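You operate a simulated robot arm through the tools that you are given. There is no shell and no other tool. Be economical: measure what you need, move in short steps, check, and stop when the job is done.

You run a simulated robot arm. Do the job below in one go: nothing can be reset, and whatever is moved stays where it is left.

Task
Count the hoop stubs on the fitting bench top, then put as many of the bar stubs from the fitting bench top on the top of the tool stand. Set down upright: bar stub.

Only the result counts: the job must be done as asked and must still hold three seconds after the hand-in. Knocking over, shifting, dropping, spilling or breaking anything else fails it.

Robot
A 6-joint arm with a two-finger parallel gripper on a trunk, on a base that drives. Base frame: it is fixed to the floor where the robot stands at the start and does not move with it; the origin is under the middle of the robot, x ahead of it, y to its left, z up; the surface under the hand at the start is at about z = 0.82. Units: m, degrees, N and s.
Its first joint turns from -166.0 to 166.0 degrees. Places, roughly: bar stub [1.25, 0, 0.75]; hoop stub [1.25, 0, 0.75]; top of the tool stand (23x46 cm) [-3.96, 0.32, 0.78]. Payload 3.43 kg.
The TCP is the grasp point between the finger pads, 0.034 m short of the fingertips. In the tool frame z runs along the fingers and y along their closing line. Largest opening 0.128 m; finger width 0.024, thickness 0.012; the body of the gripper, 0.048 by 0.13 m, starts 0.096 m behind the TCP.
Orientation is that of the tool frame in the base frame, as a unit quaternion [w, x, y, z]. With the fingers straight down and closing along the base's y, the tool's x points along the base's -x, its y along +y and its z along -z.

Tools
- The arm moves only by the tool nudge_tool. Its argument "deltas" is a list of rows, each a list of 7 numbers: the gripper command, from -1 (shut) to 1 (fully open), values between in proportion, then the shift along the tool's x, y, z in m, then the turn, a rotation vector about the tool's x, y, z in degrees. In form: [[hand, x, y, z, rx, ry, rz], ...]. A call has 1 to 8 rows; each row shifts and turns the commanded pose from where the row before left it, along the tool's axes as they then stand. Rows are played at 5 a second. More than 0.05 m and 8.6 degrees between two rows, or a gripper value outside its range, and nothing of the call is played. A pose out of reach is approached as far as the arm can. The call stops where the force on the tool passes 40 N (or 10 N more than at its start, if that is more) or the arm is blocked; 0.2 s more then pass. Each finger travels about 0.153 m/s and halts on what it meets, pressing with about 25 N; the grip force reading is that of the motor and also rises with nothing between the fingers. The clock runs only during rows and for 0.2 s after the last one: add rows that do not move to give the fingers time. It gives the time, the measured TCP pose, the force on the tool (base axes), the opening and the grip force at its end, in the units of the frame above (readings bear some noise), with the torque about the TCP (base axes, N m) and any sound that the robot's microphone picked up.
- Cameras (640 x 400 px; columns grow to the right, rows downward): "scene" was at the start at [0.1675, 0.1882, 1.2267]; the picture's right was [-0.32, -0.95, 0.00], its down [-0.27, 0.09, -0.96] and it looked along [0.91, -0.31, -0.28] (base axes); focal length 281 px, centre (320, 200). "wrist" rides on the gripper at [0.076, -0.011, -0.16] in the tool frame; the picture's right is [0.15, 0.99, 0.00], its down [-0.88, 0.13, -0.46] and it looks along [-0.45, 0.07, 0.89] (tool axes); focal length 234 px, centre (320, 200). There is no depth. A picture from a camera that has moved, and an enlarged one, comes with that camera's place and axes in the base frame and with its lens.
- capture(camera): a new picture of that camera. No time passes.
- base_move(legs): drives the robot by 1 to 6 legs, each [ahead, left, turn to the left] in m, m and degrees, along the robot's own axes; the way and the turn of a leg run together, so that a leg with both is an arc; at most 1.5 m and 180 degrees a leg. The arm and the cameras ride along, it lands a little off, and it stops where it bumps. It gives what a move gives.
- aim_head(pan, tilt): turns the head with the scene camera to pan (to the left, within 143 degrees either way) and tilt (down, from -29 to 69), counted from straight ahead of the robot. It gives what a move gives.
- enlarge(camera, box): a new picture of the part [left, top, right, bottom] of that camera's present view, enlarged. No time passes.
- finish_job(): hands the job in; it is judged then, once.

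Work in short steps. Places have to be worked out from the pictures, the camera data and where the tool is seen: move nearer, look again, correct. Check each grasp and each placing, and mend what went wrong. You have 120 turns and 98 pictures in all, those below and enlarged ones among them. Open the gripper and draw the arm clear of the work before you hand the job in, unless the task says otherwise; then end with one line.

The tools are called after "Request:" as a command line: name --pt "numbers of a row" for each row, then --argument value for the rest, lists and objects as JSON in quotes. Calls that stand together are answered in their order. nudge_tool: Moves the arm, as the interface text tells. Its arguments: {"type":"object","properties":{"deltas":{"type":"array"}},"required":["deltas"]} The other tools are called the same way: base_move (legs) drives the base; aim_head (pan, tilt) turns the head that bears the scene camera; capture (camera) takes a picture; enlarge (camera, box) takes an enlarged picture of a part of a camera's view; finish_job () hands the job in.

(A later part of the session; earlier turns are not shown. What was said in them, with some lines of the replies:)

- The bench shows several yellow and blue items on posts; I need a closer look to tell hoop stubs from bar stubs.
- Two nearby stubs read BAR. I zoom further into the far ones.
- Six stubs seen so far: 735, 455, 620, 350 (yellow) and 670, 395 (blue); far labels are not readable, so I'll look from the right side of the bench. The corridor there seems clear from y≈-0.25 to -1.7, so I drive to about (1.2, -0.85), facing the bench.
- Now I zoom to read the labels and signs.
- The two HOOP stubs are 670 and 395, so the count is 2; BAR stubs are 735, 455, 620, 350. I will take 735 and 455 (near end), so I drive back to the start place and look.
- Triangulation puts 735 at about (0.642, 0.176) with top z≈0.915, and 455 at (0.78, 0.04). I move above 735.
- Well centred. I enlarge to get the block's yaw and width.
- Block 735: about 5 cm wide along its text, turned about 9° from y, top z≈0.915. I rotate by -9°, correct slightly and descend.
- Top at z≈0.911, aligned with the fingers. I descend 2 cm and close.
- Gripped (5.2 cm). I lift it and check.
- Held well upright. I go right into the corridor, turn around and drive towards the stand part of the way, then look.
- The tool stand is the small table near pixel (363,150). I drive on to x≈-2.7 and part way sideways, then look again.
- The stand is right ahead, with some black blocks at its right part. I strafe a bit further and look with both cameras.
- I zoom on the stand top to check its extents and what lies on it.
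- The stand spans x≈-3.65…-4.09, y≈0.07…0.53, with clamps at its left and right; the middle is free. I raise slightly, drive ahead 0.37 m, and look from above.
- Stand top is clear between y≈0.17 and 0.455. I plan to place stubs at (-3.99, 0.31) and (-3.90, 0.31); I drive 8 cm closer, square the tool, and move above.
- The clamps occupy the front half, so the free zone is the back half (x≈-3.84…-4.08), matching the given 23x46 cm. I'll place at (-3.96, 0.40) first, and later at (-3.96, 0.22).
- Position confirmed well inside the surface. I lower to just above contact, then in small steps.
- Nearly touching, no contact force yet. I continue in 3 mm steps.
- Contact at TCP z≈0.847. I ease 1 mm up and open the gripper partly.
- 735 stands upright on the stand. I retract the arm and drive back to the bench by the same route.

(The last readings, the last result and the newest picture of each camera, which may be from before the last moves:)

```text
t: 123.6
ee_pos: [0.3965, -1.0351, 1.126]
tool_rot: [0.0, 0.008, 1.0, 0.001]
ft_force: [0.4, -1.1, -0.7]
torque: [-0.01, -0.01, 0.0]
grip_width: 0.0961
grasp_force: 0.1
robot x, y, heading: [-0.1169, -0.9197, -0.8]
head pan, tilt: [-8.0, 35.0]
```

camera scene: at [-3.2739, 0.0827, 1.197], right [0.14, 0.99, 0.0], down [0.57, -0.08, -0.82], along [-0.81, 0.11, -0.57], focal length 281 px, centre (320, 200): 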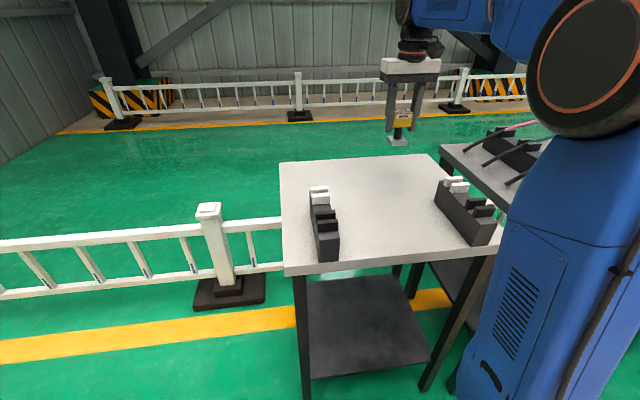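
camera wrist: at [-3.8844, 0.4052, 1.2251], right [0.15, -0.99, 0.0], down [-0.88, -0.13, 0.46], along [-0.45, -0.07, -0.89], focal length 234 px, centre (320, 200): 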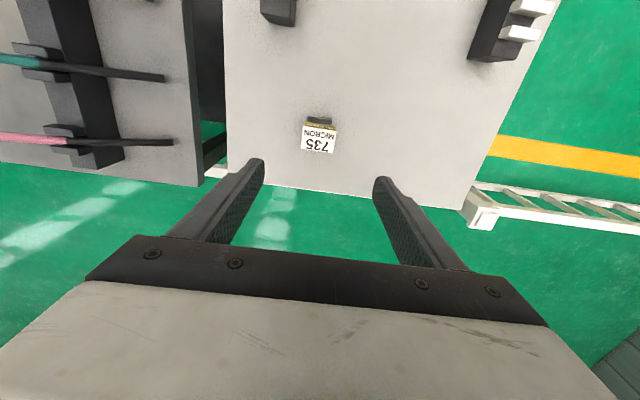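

I complete the return to the picking place and look.

Request:
base_move --legs '[[0.12, 0, 0.8], [0, 0.98, 0]]'

Request:
nudge_tool --pt "1 -0.04 0.015 0 0 0 0" --pt "1 -0.04 0.015 0 0 0 0" --pt "1 -0.04 0.015 0 0 0 0" --pt "1 -0.04 0.015 0 0 0 0" --pt "1 -0.03 0.01 0 0 0 0" --pt "1 0 0 0 0 0 0"

Request:
capture --camera "wrist"

Request:
capture --camera "scene"

```text
t: 129.5
ee_pos: [0.5111, -0.0443, 1.1271]
tool_rot: [0.0, -0.007, 1.0, -0.001]
ft_force: [-0.6, 0.1, -0.2]
torque: [0.0, 0.01, 0.02]
grip_width: 0.0962
grasp_force: 0.1
robot x, y, heading: [-0.0073, 0.0544, 0.8]
head pan, tilt: [-8.0, 35.0]
```

```text
t: 130.9
ee_pos: [0.7008, 0.0303, 1.1272]
tool_rot: [0.0, -0.007, 1.0, 0.0]
ft_force: [-0.1, 0.7, -0.1]
torque: [0.03, -0.04, 0.01]
grip_width: 0.1278
grasp_force: 0.0
robot x, y, heading: [-0.0038, 0.0562, 0.7]
head pan, tilt: [-8.0, 35.0]
```

```text
58 pictures are left
camera wrist: at [0.6262, 0.0169, 1.2861], right [-0.16, 0.99, 0.0], down [0.88, 0.14, 0.46], along [0.45, 0.07, -0.89], focal length 234 px, centre (320, 200)
```

wrist: 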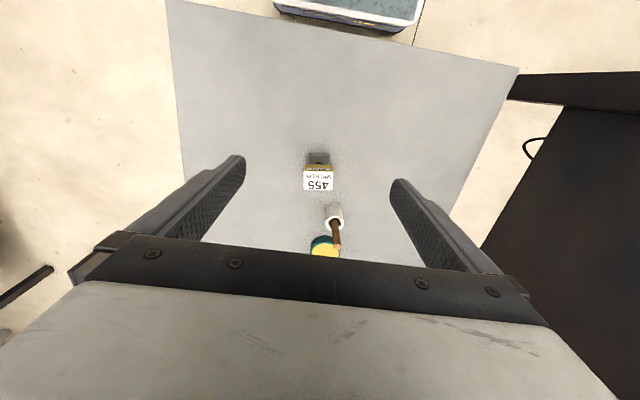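

```text
57 pictures are left
camera scene: at [0.16, 0.2632, 1.197], right [-0.13, -0.99, 0.0], down [-0.57, 0.07, -0.82], along [0.81, -0.1, -0.57], focal length 281 px, centre (320, 200)
```

scene: 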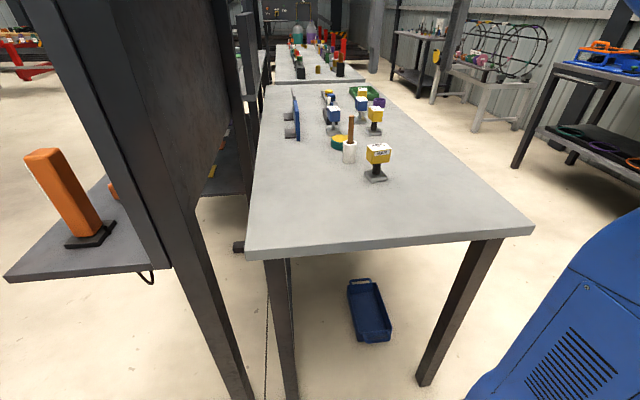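

455 is at about (0.783, 0.038); the white cup with stick is at (0.86, 0.08), leaving clearance. I move above 455 and check its yaw.

Request:
nudge_tool --pt "1 -0.042 0.0035 0 0 0 0" --pt "1 -0.041 0.0035 0 0 0 0" --pt "1 0 0 0.045 0 0 0" --pt "1 0 0 0.015 0 0 0" --pt "1 0 0 0 0 0 0"

Request:
enlarge --camera "wrist" --box '[260, 90, 400, 230]'

Request:
enlarge --camera "scene" --box '[300, 80, 440, 200]'

```text
t: 132.1
ee_pos: [0.7831, 0.0396, 1.0657]
tool_rot: [-0.001, -0.007, 1.0, 0.0]
ft_force: [0.0, 0.3, 0.4]
torque: [-0.04, -0.03, -0.02]
grip_width: 0.1281
grasp_force: 0.0
robot x, y, heading: [-0.0025, 0.056, 0.9]
head pan, tilt: [-8.0, 35.0]
```

```text
2.86 times, centred on (330, 160) of wrist
camera zoom: at [0.7079, 0.0262, 1.2258], right [-0.16, 0.99, 0.0], down [0.88, 0.14, 0.46], along [0.45, 0.07, -0.89], focal length 669 px, centre (291, 314)
```

zoom: 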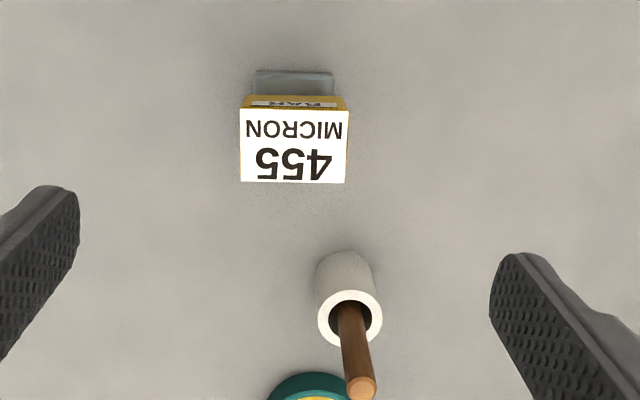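

```text
3.33 times, centred on (370, 140) of scene
camera zoom: at [0.1601, 0.2632, 1.197], right [-0.13, -0.99, 0.0], down [-0.57, 0.07, -0.82], along [0.81, -0.1, -0.57], focal length 937 px, centre (153, 400)
```

zoom: 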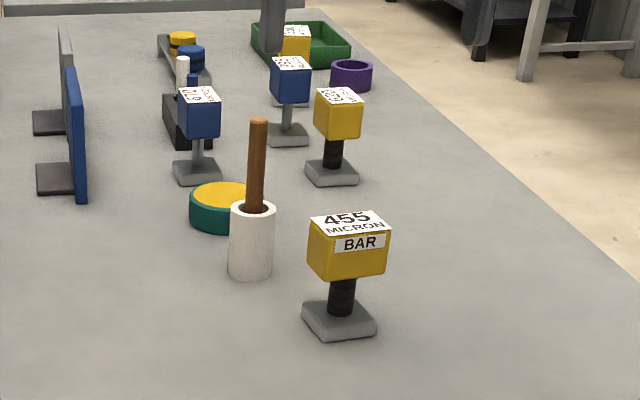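

455: centre (0.779, 0.038), yaw about 8°, so I turn -7.2° and descend to just above grasp height.

Request:
nudge_tool --pt "1 0.004 -0.0015 0 0 0 0" --pt "1 0 0 0.02 0 0 -3.6" --pt "1 0 0 0.02 0 0 -3.6" --pt "1 0 0 0.045 0 0 0" --pt "1 0 0 0.045 0 0 0" --pt "1 0 0 0.025 0 0 0" --pt "1 0 0 0 0 0 0"

Request:
capture --camera "wrist"

Request:
enlarge --camera "scene" --box '[300, 80, 440, 200]'

```text
t: 133.7
ee_pos: [0.7794, 0.036, 0.9117]
tool_rot: [0.001, -0.07, 0.998, 0.0]
ft_force: [0.4, 0.1, 0.6]
torque: [0.0, -0.01, -0.03]
grip_width: 0.1279
grasp_force: 0.2
robot x, y, heading: [0.0009, 0.0569, 0.6]
head pan, tilt: [-8.0, 35.0]
```

```text
54 pictures are left
camera wrist: at [0.706, 0.0131, 1.0712], right [-0.28, 0.96, 0.0], down [0.85, 0.25, 0.46], along [0.44, 0.13, -0.89], focal length 234 px, centre (320, 200)
```

wrist: 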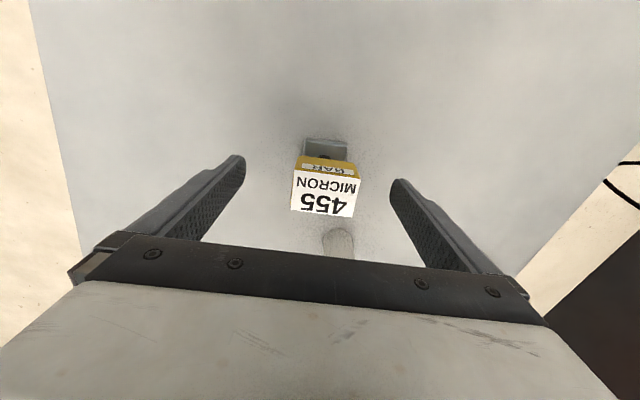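

```text
3.33 times, centred on (370, 140) of scene
camera zoom: at [0.1601, 0.2632, 1.197], right [-0.13, -0.99, 0.0], down [-0.57, 0.07, -0.82], along [0.81, -0.1, -0.57], focal length 937 px, centre (153, 400)
```

zoom: 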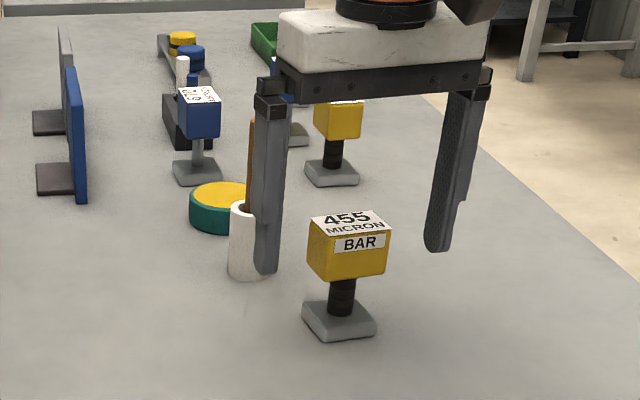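

Aligned as with the first one. I descend 2.3 cm and close.

Request:
nudge_tool --pt "1 0 0.003 0.012 0 0 0" --pt "1 0 0 0.011 0 0 0" --pt "1 0 0 0 0 0 0" --pt "-1 0 0 0 0 0 0" --pt "-1 0 0 0 0 0 0" --pt "-1 0 0 0 0 0 0" --pt "-1 0 0 0 0 0 0"

Request:
nudge_tool --pt "-1 0 0 -0.02 0 0 0" --pt "-1 0 0 -0.045 0 0 0" --pt "-1 0 0 -0.045 0 0 0" --pt "-1 0 0 -0.045 0 0 0" --pt "-1 0 0 -0.045 0 0 0" --pt "-1 0 0 -0.04 0 0 0" --pt "-1 0 0 0 0 0 0"

Request:
nudge_tool --pt "-1 0.045 0 0 0 0 3.6" --pt "-1 0.045 0 0 0 0 3.6" --pt "-1 0.045 0 0 0 0 0" --pt "-1 0.045 0 0 0 0 0" --pt "-1 0.045 0 0 0 0 0" --pt "-1 0.04 0 0 0 0 0" --pt "-1 0 0 0 0 0 0"

Request:
capture --camera "scene"

Request:
capture --camera "wrist"

```text
t: 135.3
ee_pos: [0.7792, 0.0405, 0.8899]
tool_rot: [0.0, -0.07, 0.998, 0.0]
ft_force: [1.0, 0.7, -0.5]
torque: [0.09, -0.08, -0.02]
grip_width: 0.0519
grasp_force: 25.1
robot x, y, heading: [-0.0049, 0.0563, 0.5]
head pan, tilt: [-8.0, 35.0]
```

```text
t: 136.9
ee_pos: [0.7769, 0.0386, 1.1292]
tool_rot: [0.0, -0.07, 0.998, -0.001]
ft_force: [-0.4, 0.4, -3.3]
torque: [0.02, 0.02, 0.02]
grip_width: 0.0519
grasp_force: 25.4
robot x, y, heading: [-0.0027, 0.0543, 0.9]
head pan, tilt: [-8.0, 35.0]
```

```text
t: 138.5
ee_pos: [0.5157, 0.0285, 1.1283]
tool_rot: [0.001, -0.007, 1.0, 0.0]
ft_force: [-0.5, 0.6, -3.7]
torque: [-0.01, -0.01, -0.01]
grip_width: 0.0518
grasp_force: 25.5
robot x, y, heading: [-0.0022, 0.0529, 0.7]
head pan, tilt: [-8.0, 35.0]
```

```text
52 pictures are left
camera scene: at [0.1602, 0.2632, 1.197], right [-0.13, -0.99, 0.0], down [-0.57, 0.07, -0.82], along [0.81, -0.1, -0.57], focal length 281 px, centre (320, 200)
```

scene: 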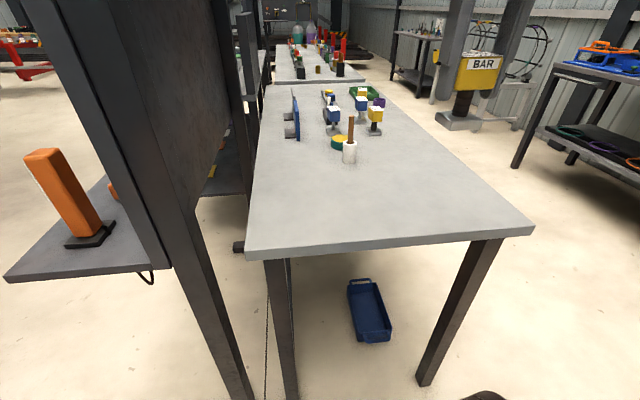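

```text
51 pictures are left
camera wrist: at [0.4398, 0.0156, 1.288], right [-0.16, 0.99, 0.0], down [0.88, 0.14, 0.46], along [0.45, 0.07, -0.89], focal length 234 px, centre (320, 200)
```

wrist: 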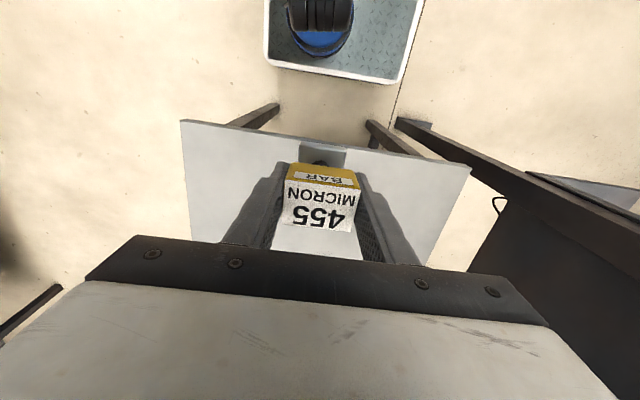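

455 held and clear. I drive back to the stand by the same route.

Request:
base_move --legs '[[0, -1.0, 0], [0, 0, 179.3], [1.3, 0, 0], [1.33, 0, 0]]'

```text
t: 163.1
ee_pos: [-3.0984, -0.8361, 1.1287]
tool_rot: [-0.001, 1.0, -0.004, 0.0]
ft_force: [0.3, -0.2, -3.5]
torque: [-0.03, -0.01, -0.01]
grip_width: 0.0517
grasp_force: 25.4
robot x, y, heading: [-2.5847, -0.8775, 179.5]
head pan, tilt: [-8.0, 35.0]
```

I strafe right and check before going in.

Request:
base_move --legs '[[0, -1.16, 0.5], [0.4, 0, 0]]'

Request:
capture --camera "scene"

```text
t: 171.1
ee_pos: [-3.4907, 0.3286, 1.1285]
tool_rot: [0.0, 1.0, -0.006, 0.0]
ft_force: [0.3, 0.6, -2.6]
torque: [0.01, -0.03, 0.03]
grip_width: 0.0518
grasp_force: 25.0
robot x, y, heading: [-2.9728, 0.2882, 179.4]
head pan, tilt: [-8.0, 35.0]
```

```text
50 pictures are left
camera scene: at [-3.144, 0.0824, 1.197], right [0.15, 0.99, 0.0], down [0.57, -0.09, -0.82], along [-0.81, 0.12, -0.57], focal length 281 px, centre (320, 200)
```

scene: 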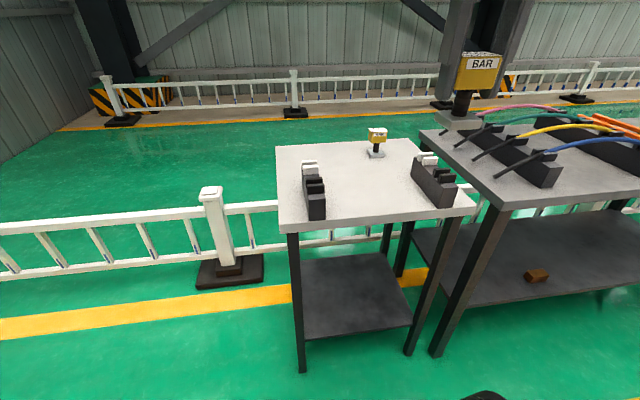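

735 still stands. I move in 13 cm and bring the second stub above (-3.96, 0.22).

Request:
base_move --legs '[[0.13, 0, 0.5]]'

Request:
nudge_tool --pt "-1 -0.043 0.0135 0 0 0 0" --pt "-1 -0.043 0.0135 0 0 0 0" --pt "-1 -0.043 0.0135 0 0 0 0" --pt "-1 -0.043 0.0135 0 0 0 0" --pt "-1 -0.042 0.0135 0 0 0 0" --pt "-1 -0.042 0.0135 0 0 0 0" --pt "-1 -0.042 0.0135 0 0 0 0" --pt "-1 -0.042 0.0135 0 0 0 0"

Request:
capture --camera "wrist"

```text
t: 172.4
ee_pos: [-3.6202, 0.3278, 1.1291]
tool_rot: [0.0, 1.0, -0.002, 0.0]
ft_force: [-0.1, 0.4, -3.8]
torque: [-0.02, -0.07, -0.02]
grip_width: 0.0518
grasp_force: 25.0
robot x, y, heading: [-3.1024, 0.2905, 179.8]
head pan, tilt: [-8.0, 35.0]
```

```text
t: 174.2
ee_pos: [-3.9586, 0.2208, 1.1293]
tool_rot: [-0.001, 1.0, -0.002, -0.001]
ft_force: [0.8, 0.5, -1.2]
torque: [0.01, 0.14, 0.02]
grip_width: 0.0517
grasp_force: 24.9
robot x, y, heading: [-3.0997, 0.287, 179.8]
head pan, tilt: [-8.0, 35.0]
```

```text
49 pictures are left
camera wrist: at [-3.8838, 0.2313, 1.2881], right [0.14, -0.99, 0.0], down [-0.88, -0.13, 0.46], along [-0.45, -0.06, -0.89], focal length 234 px, centre (320, 200)
```

wrist: 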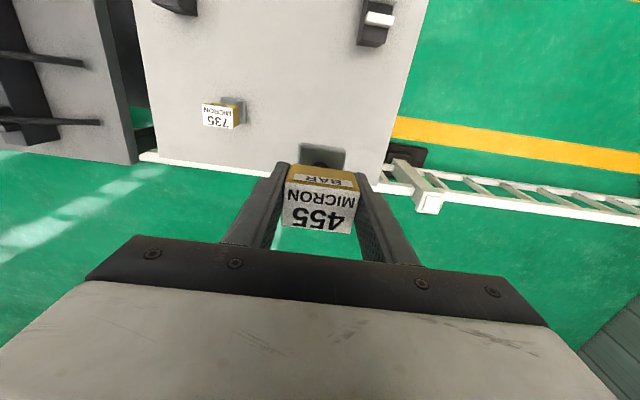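

Position clear. I descend to about z=0.859, then in small steps to contact.

Request:
nudge_tool --pt "-1 0 0 0.045 0 0 0" --pt "-1 0 0 0.045 0 0 0" --pt "-1 0 0 0.045 0 0 0" --pt "-1 0 0 0.045 0 0 0" --pt "-1 0 0 0.045 0 0 0" --pt "-1 0 0 0.03 0 0 0" --pt "-1 0 0 0.01 0 0 0" --pt "-1 0 0 0 0 0 0"

Request:
nudge_tool --pt "-1 0 0 0.003 0 0 0" --pt "-1 0 0 0.003 0 0 0" --pt "-1 0 0 0.002 0 0 0" --pt "-1 0 0 0 0 0 0"

```text
t: 176.0
ee_pos: [-3.962, 0.2204, 0.8622]
tool_rot: [0.0, 1.0, -0.003, 0.001]
ft_force: [0.4, -0.6, -3.0]
torque: [0.0, -0.03, -0.01]
grip_width: 0.0519
grasp_force: 24.8
robot x, y, heading: [-3.1011, 0.2915, 179.6]
head pan, tilt: [-8.0, 35.0]
```

```text
t: 177.0
ee_pos: [-3.9619, 0.2203, 0.855]
tool_rot: [0.0, 1.0, -0.002, 0.001]
ft_force: [-0.4, -0.3, -3.4]
torque: [-0.01, -0.01, 0.02]
grip_width: 0.0516
grasp_force: 24.9
robot x, y, heading: [-3.1037, 0.2912, 179.7]
head pan, tilt: [-8.0, 35.0]
```

No contact yet; a few more millimetres.

Request:
nudge_tool --pt "-1 0 0 0.003 0 0 0" --pt "-1 0 0 0.002 0 0 0" --pt "-1 0 0 0 0 0 0"

Request:
nudge_tool --pt "-1 0 0 0.0015 0 0 0" --pt "-1 0 0 0 0 0 0"

```text
t: 177.8
ee_pos: [-3.9613, 0.2209, 0.8503]
tool_rot: [0.0, 1.0, -0.003, 0.0]
ft_force: [-0.4, -0.1, -2.4]
torque: [0.0, 0.03, 0.02]
grip_width: 0.0518
grasp_force: 24.9
robot x, y, heading: [-3.1032, 0.2886, 179.6]
head pan, tilt: [-8.0, 35.0]
```

```text
t: 178.4
ee_pos: [-3.9606, 0.2209, 0.8484]
tool_rot: [0.0, 1.0, -0.002, 0.0]
ft_force: [-0.2, 0.6, -3.3]
torque: [-0.01, -0.02, -0.01]
grip_width: 0.0519
grasp_force: 25.1
robot x, y, heading: [-3.1003, 0.289, 179.6]
head pan, tilt: [-8.0, 35.0]
```

Still about a millimetre above; one more step.

Request:
nudge_tool --pt "-1 0 0 0.0015 0 0 0" --pt "-1 0 0 0 0 0 0"

```text
t: 179.0
ee_pos: [-3.9608, 0.2208, 0.8488]
tool_rot: [-0.001, 1.0, -0.003, -0.001]
ft_force: [1.9, -2.1, 17.9]
torque: [-0.07, -0.52, 0.0]
grip_width: 0.0518
grasp_force: 24.8
robot x, y, heading: [-3.1012, 0.2927, 179.8]
head pan, tilt: [-8.0, 35.0]
```

Contact. I ease 1 mm up, open, rise straight up, and look.

Request:
nudge_tool --pt "-1 0 0 -0.001 0 0 0" --pt "-0.1 0 0 0 0 0 0" --pt "0.2 0 0 0 0 0 0" --pt "0.5 0 0 0 0 0 0" --pt "0.5 0 0 0 0 0 0"

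Request:
nudge_tool --pt "0.5 0 0 -0.04 0 0 0" --pt "0.5 0 0 -0.045 0 0 0" --pt "0.5 0 0 -0.045 0 0 0" --pt "0.5 0 0 -0.045 0 0 0" --pt "0.5 0 0 -0.045 0 0 0" --pt "0.5 0 0 -0.045 0 0 0" --pt "0.5 0 0 0 0 0 0"

Request:
nudge_tool --pt "0.5 0.045 0 0 0 0 0" --pt "0.5 0.045 0 0 0 0 0" --pt "0.5 0.045 0 0 0 0 0" --pt "0.5 0.045 0 0 0 0 0" --pt "0.5 0.045 0 0 0 0 0" --pt "0.5 0.045 0 0 0 0 0" --pt "0.5 0.045 0 0 0 0 0" --pt "0.5 0 0 0 0 0 0"

Request:
capture --camera "scene"

Request:
enlarge --camera "scene" --box '[270, 100, 470, 230]'

```text
t: 180.2
ee_pos: [-3.961, 0.2202, 0.848]
tool_rot: [0.001, 1.0, -0.002, 0.0]
ft_force: [-0.5, 0.4, -0.1]
torque: [0.02, 0.01, -0.02]
grip_width: 0.0959
grasp_force: 0.0
robot x, y, heading: [-3.1073, 0.2914, 179.4]
head pan, tilt: [-8.0, 35.0]
```

```text
t: 181.8
ee_pos: [-3.9618, 0.2204, 1.1129]
tool_rot: [0.0, 1.0, -0.002, 0.0]
ft_force: [0.7, -0.8, -0.2]
torque: [-0.01, 0.0, 0.01]
grip_width: 0.0959
grasp_force: 0.0
robot x, y, heading: [-3.1044, 0.2923, 179.9]
head pan, tilt: [-8.0, 35.0]
```

```text
t: 183.6
ee_pos: [-3.643, 0.219, 1.114]
tool_rot: [0.0, 1.0, -0.002, 0.0]
ft_force: [-0.5, -0.1, 0.0]
torque: [0.01, 0.01, 0.03]
grip_width: 0.0963
grasp_force: 0.0
robot x, y, heading: [-3.1029, 0.2896, 179.6]
head pan, tilt: [-8.0, 35.0]
```

```text
48 pictures are left
camera scene: at [-3.2721, 0.0824, 1.197], right [0.14, 0.99, 0.0], down [0.57, -0.08, -0.82], along [-0.81, 0.12, -0.57], focal length 281 px, centre (320, 200)
```

scene: 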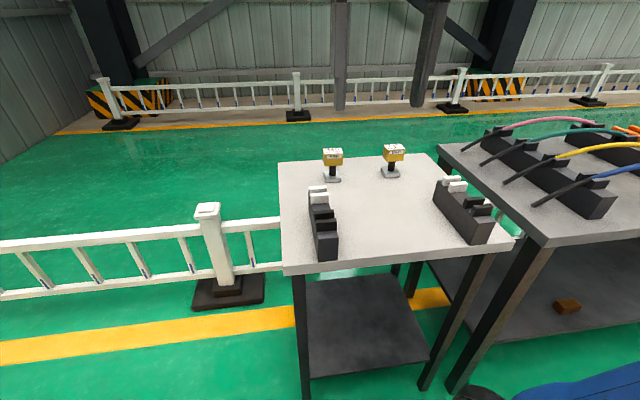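

```text
3.08 times, centred on (370, 165) of scene
camera zoom: at [-3.2721, 0.0824, 1.197], right [0.14, 0.99, 0.0], down [0.57, -0.08, -0.82], along [-0.81, 0.12, -0.57], focal length 865 px, centre (166, 308)
```

zoom: 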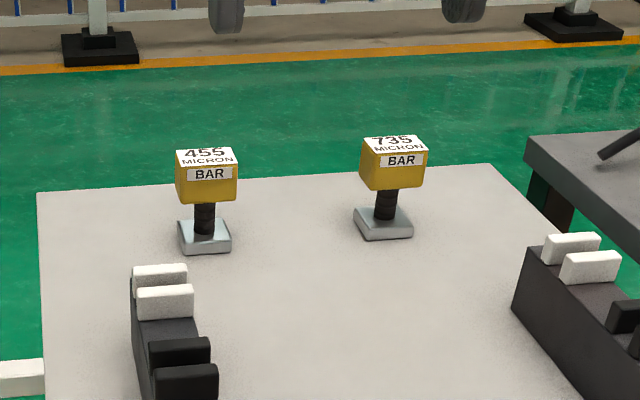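

Both BAR stubs (735, 455) stand upright on the stand, matching the two HOOP stubs counted. The gripper is open and clear, so I hand in.

Request:
finish_job

```text
The job is handed in.
```

I counted 2 hoop stubs on the fitting bench (670 and 395), and placed 2 bar stubs (735 and 455) upright on the top of the tool stand.
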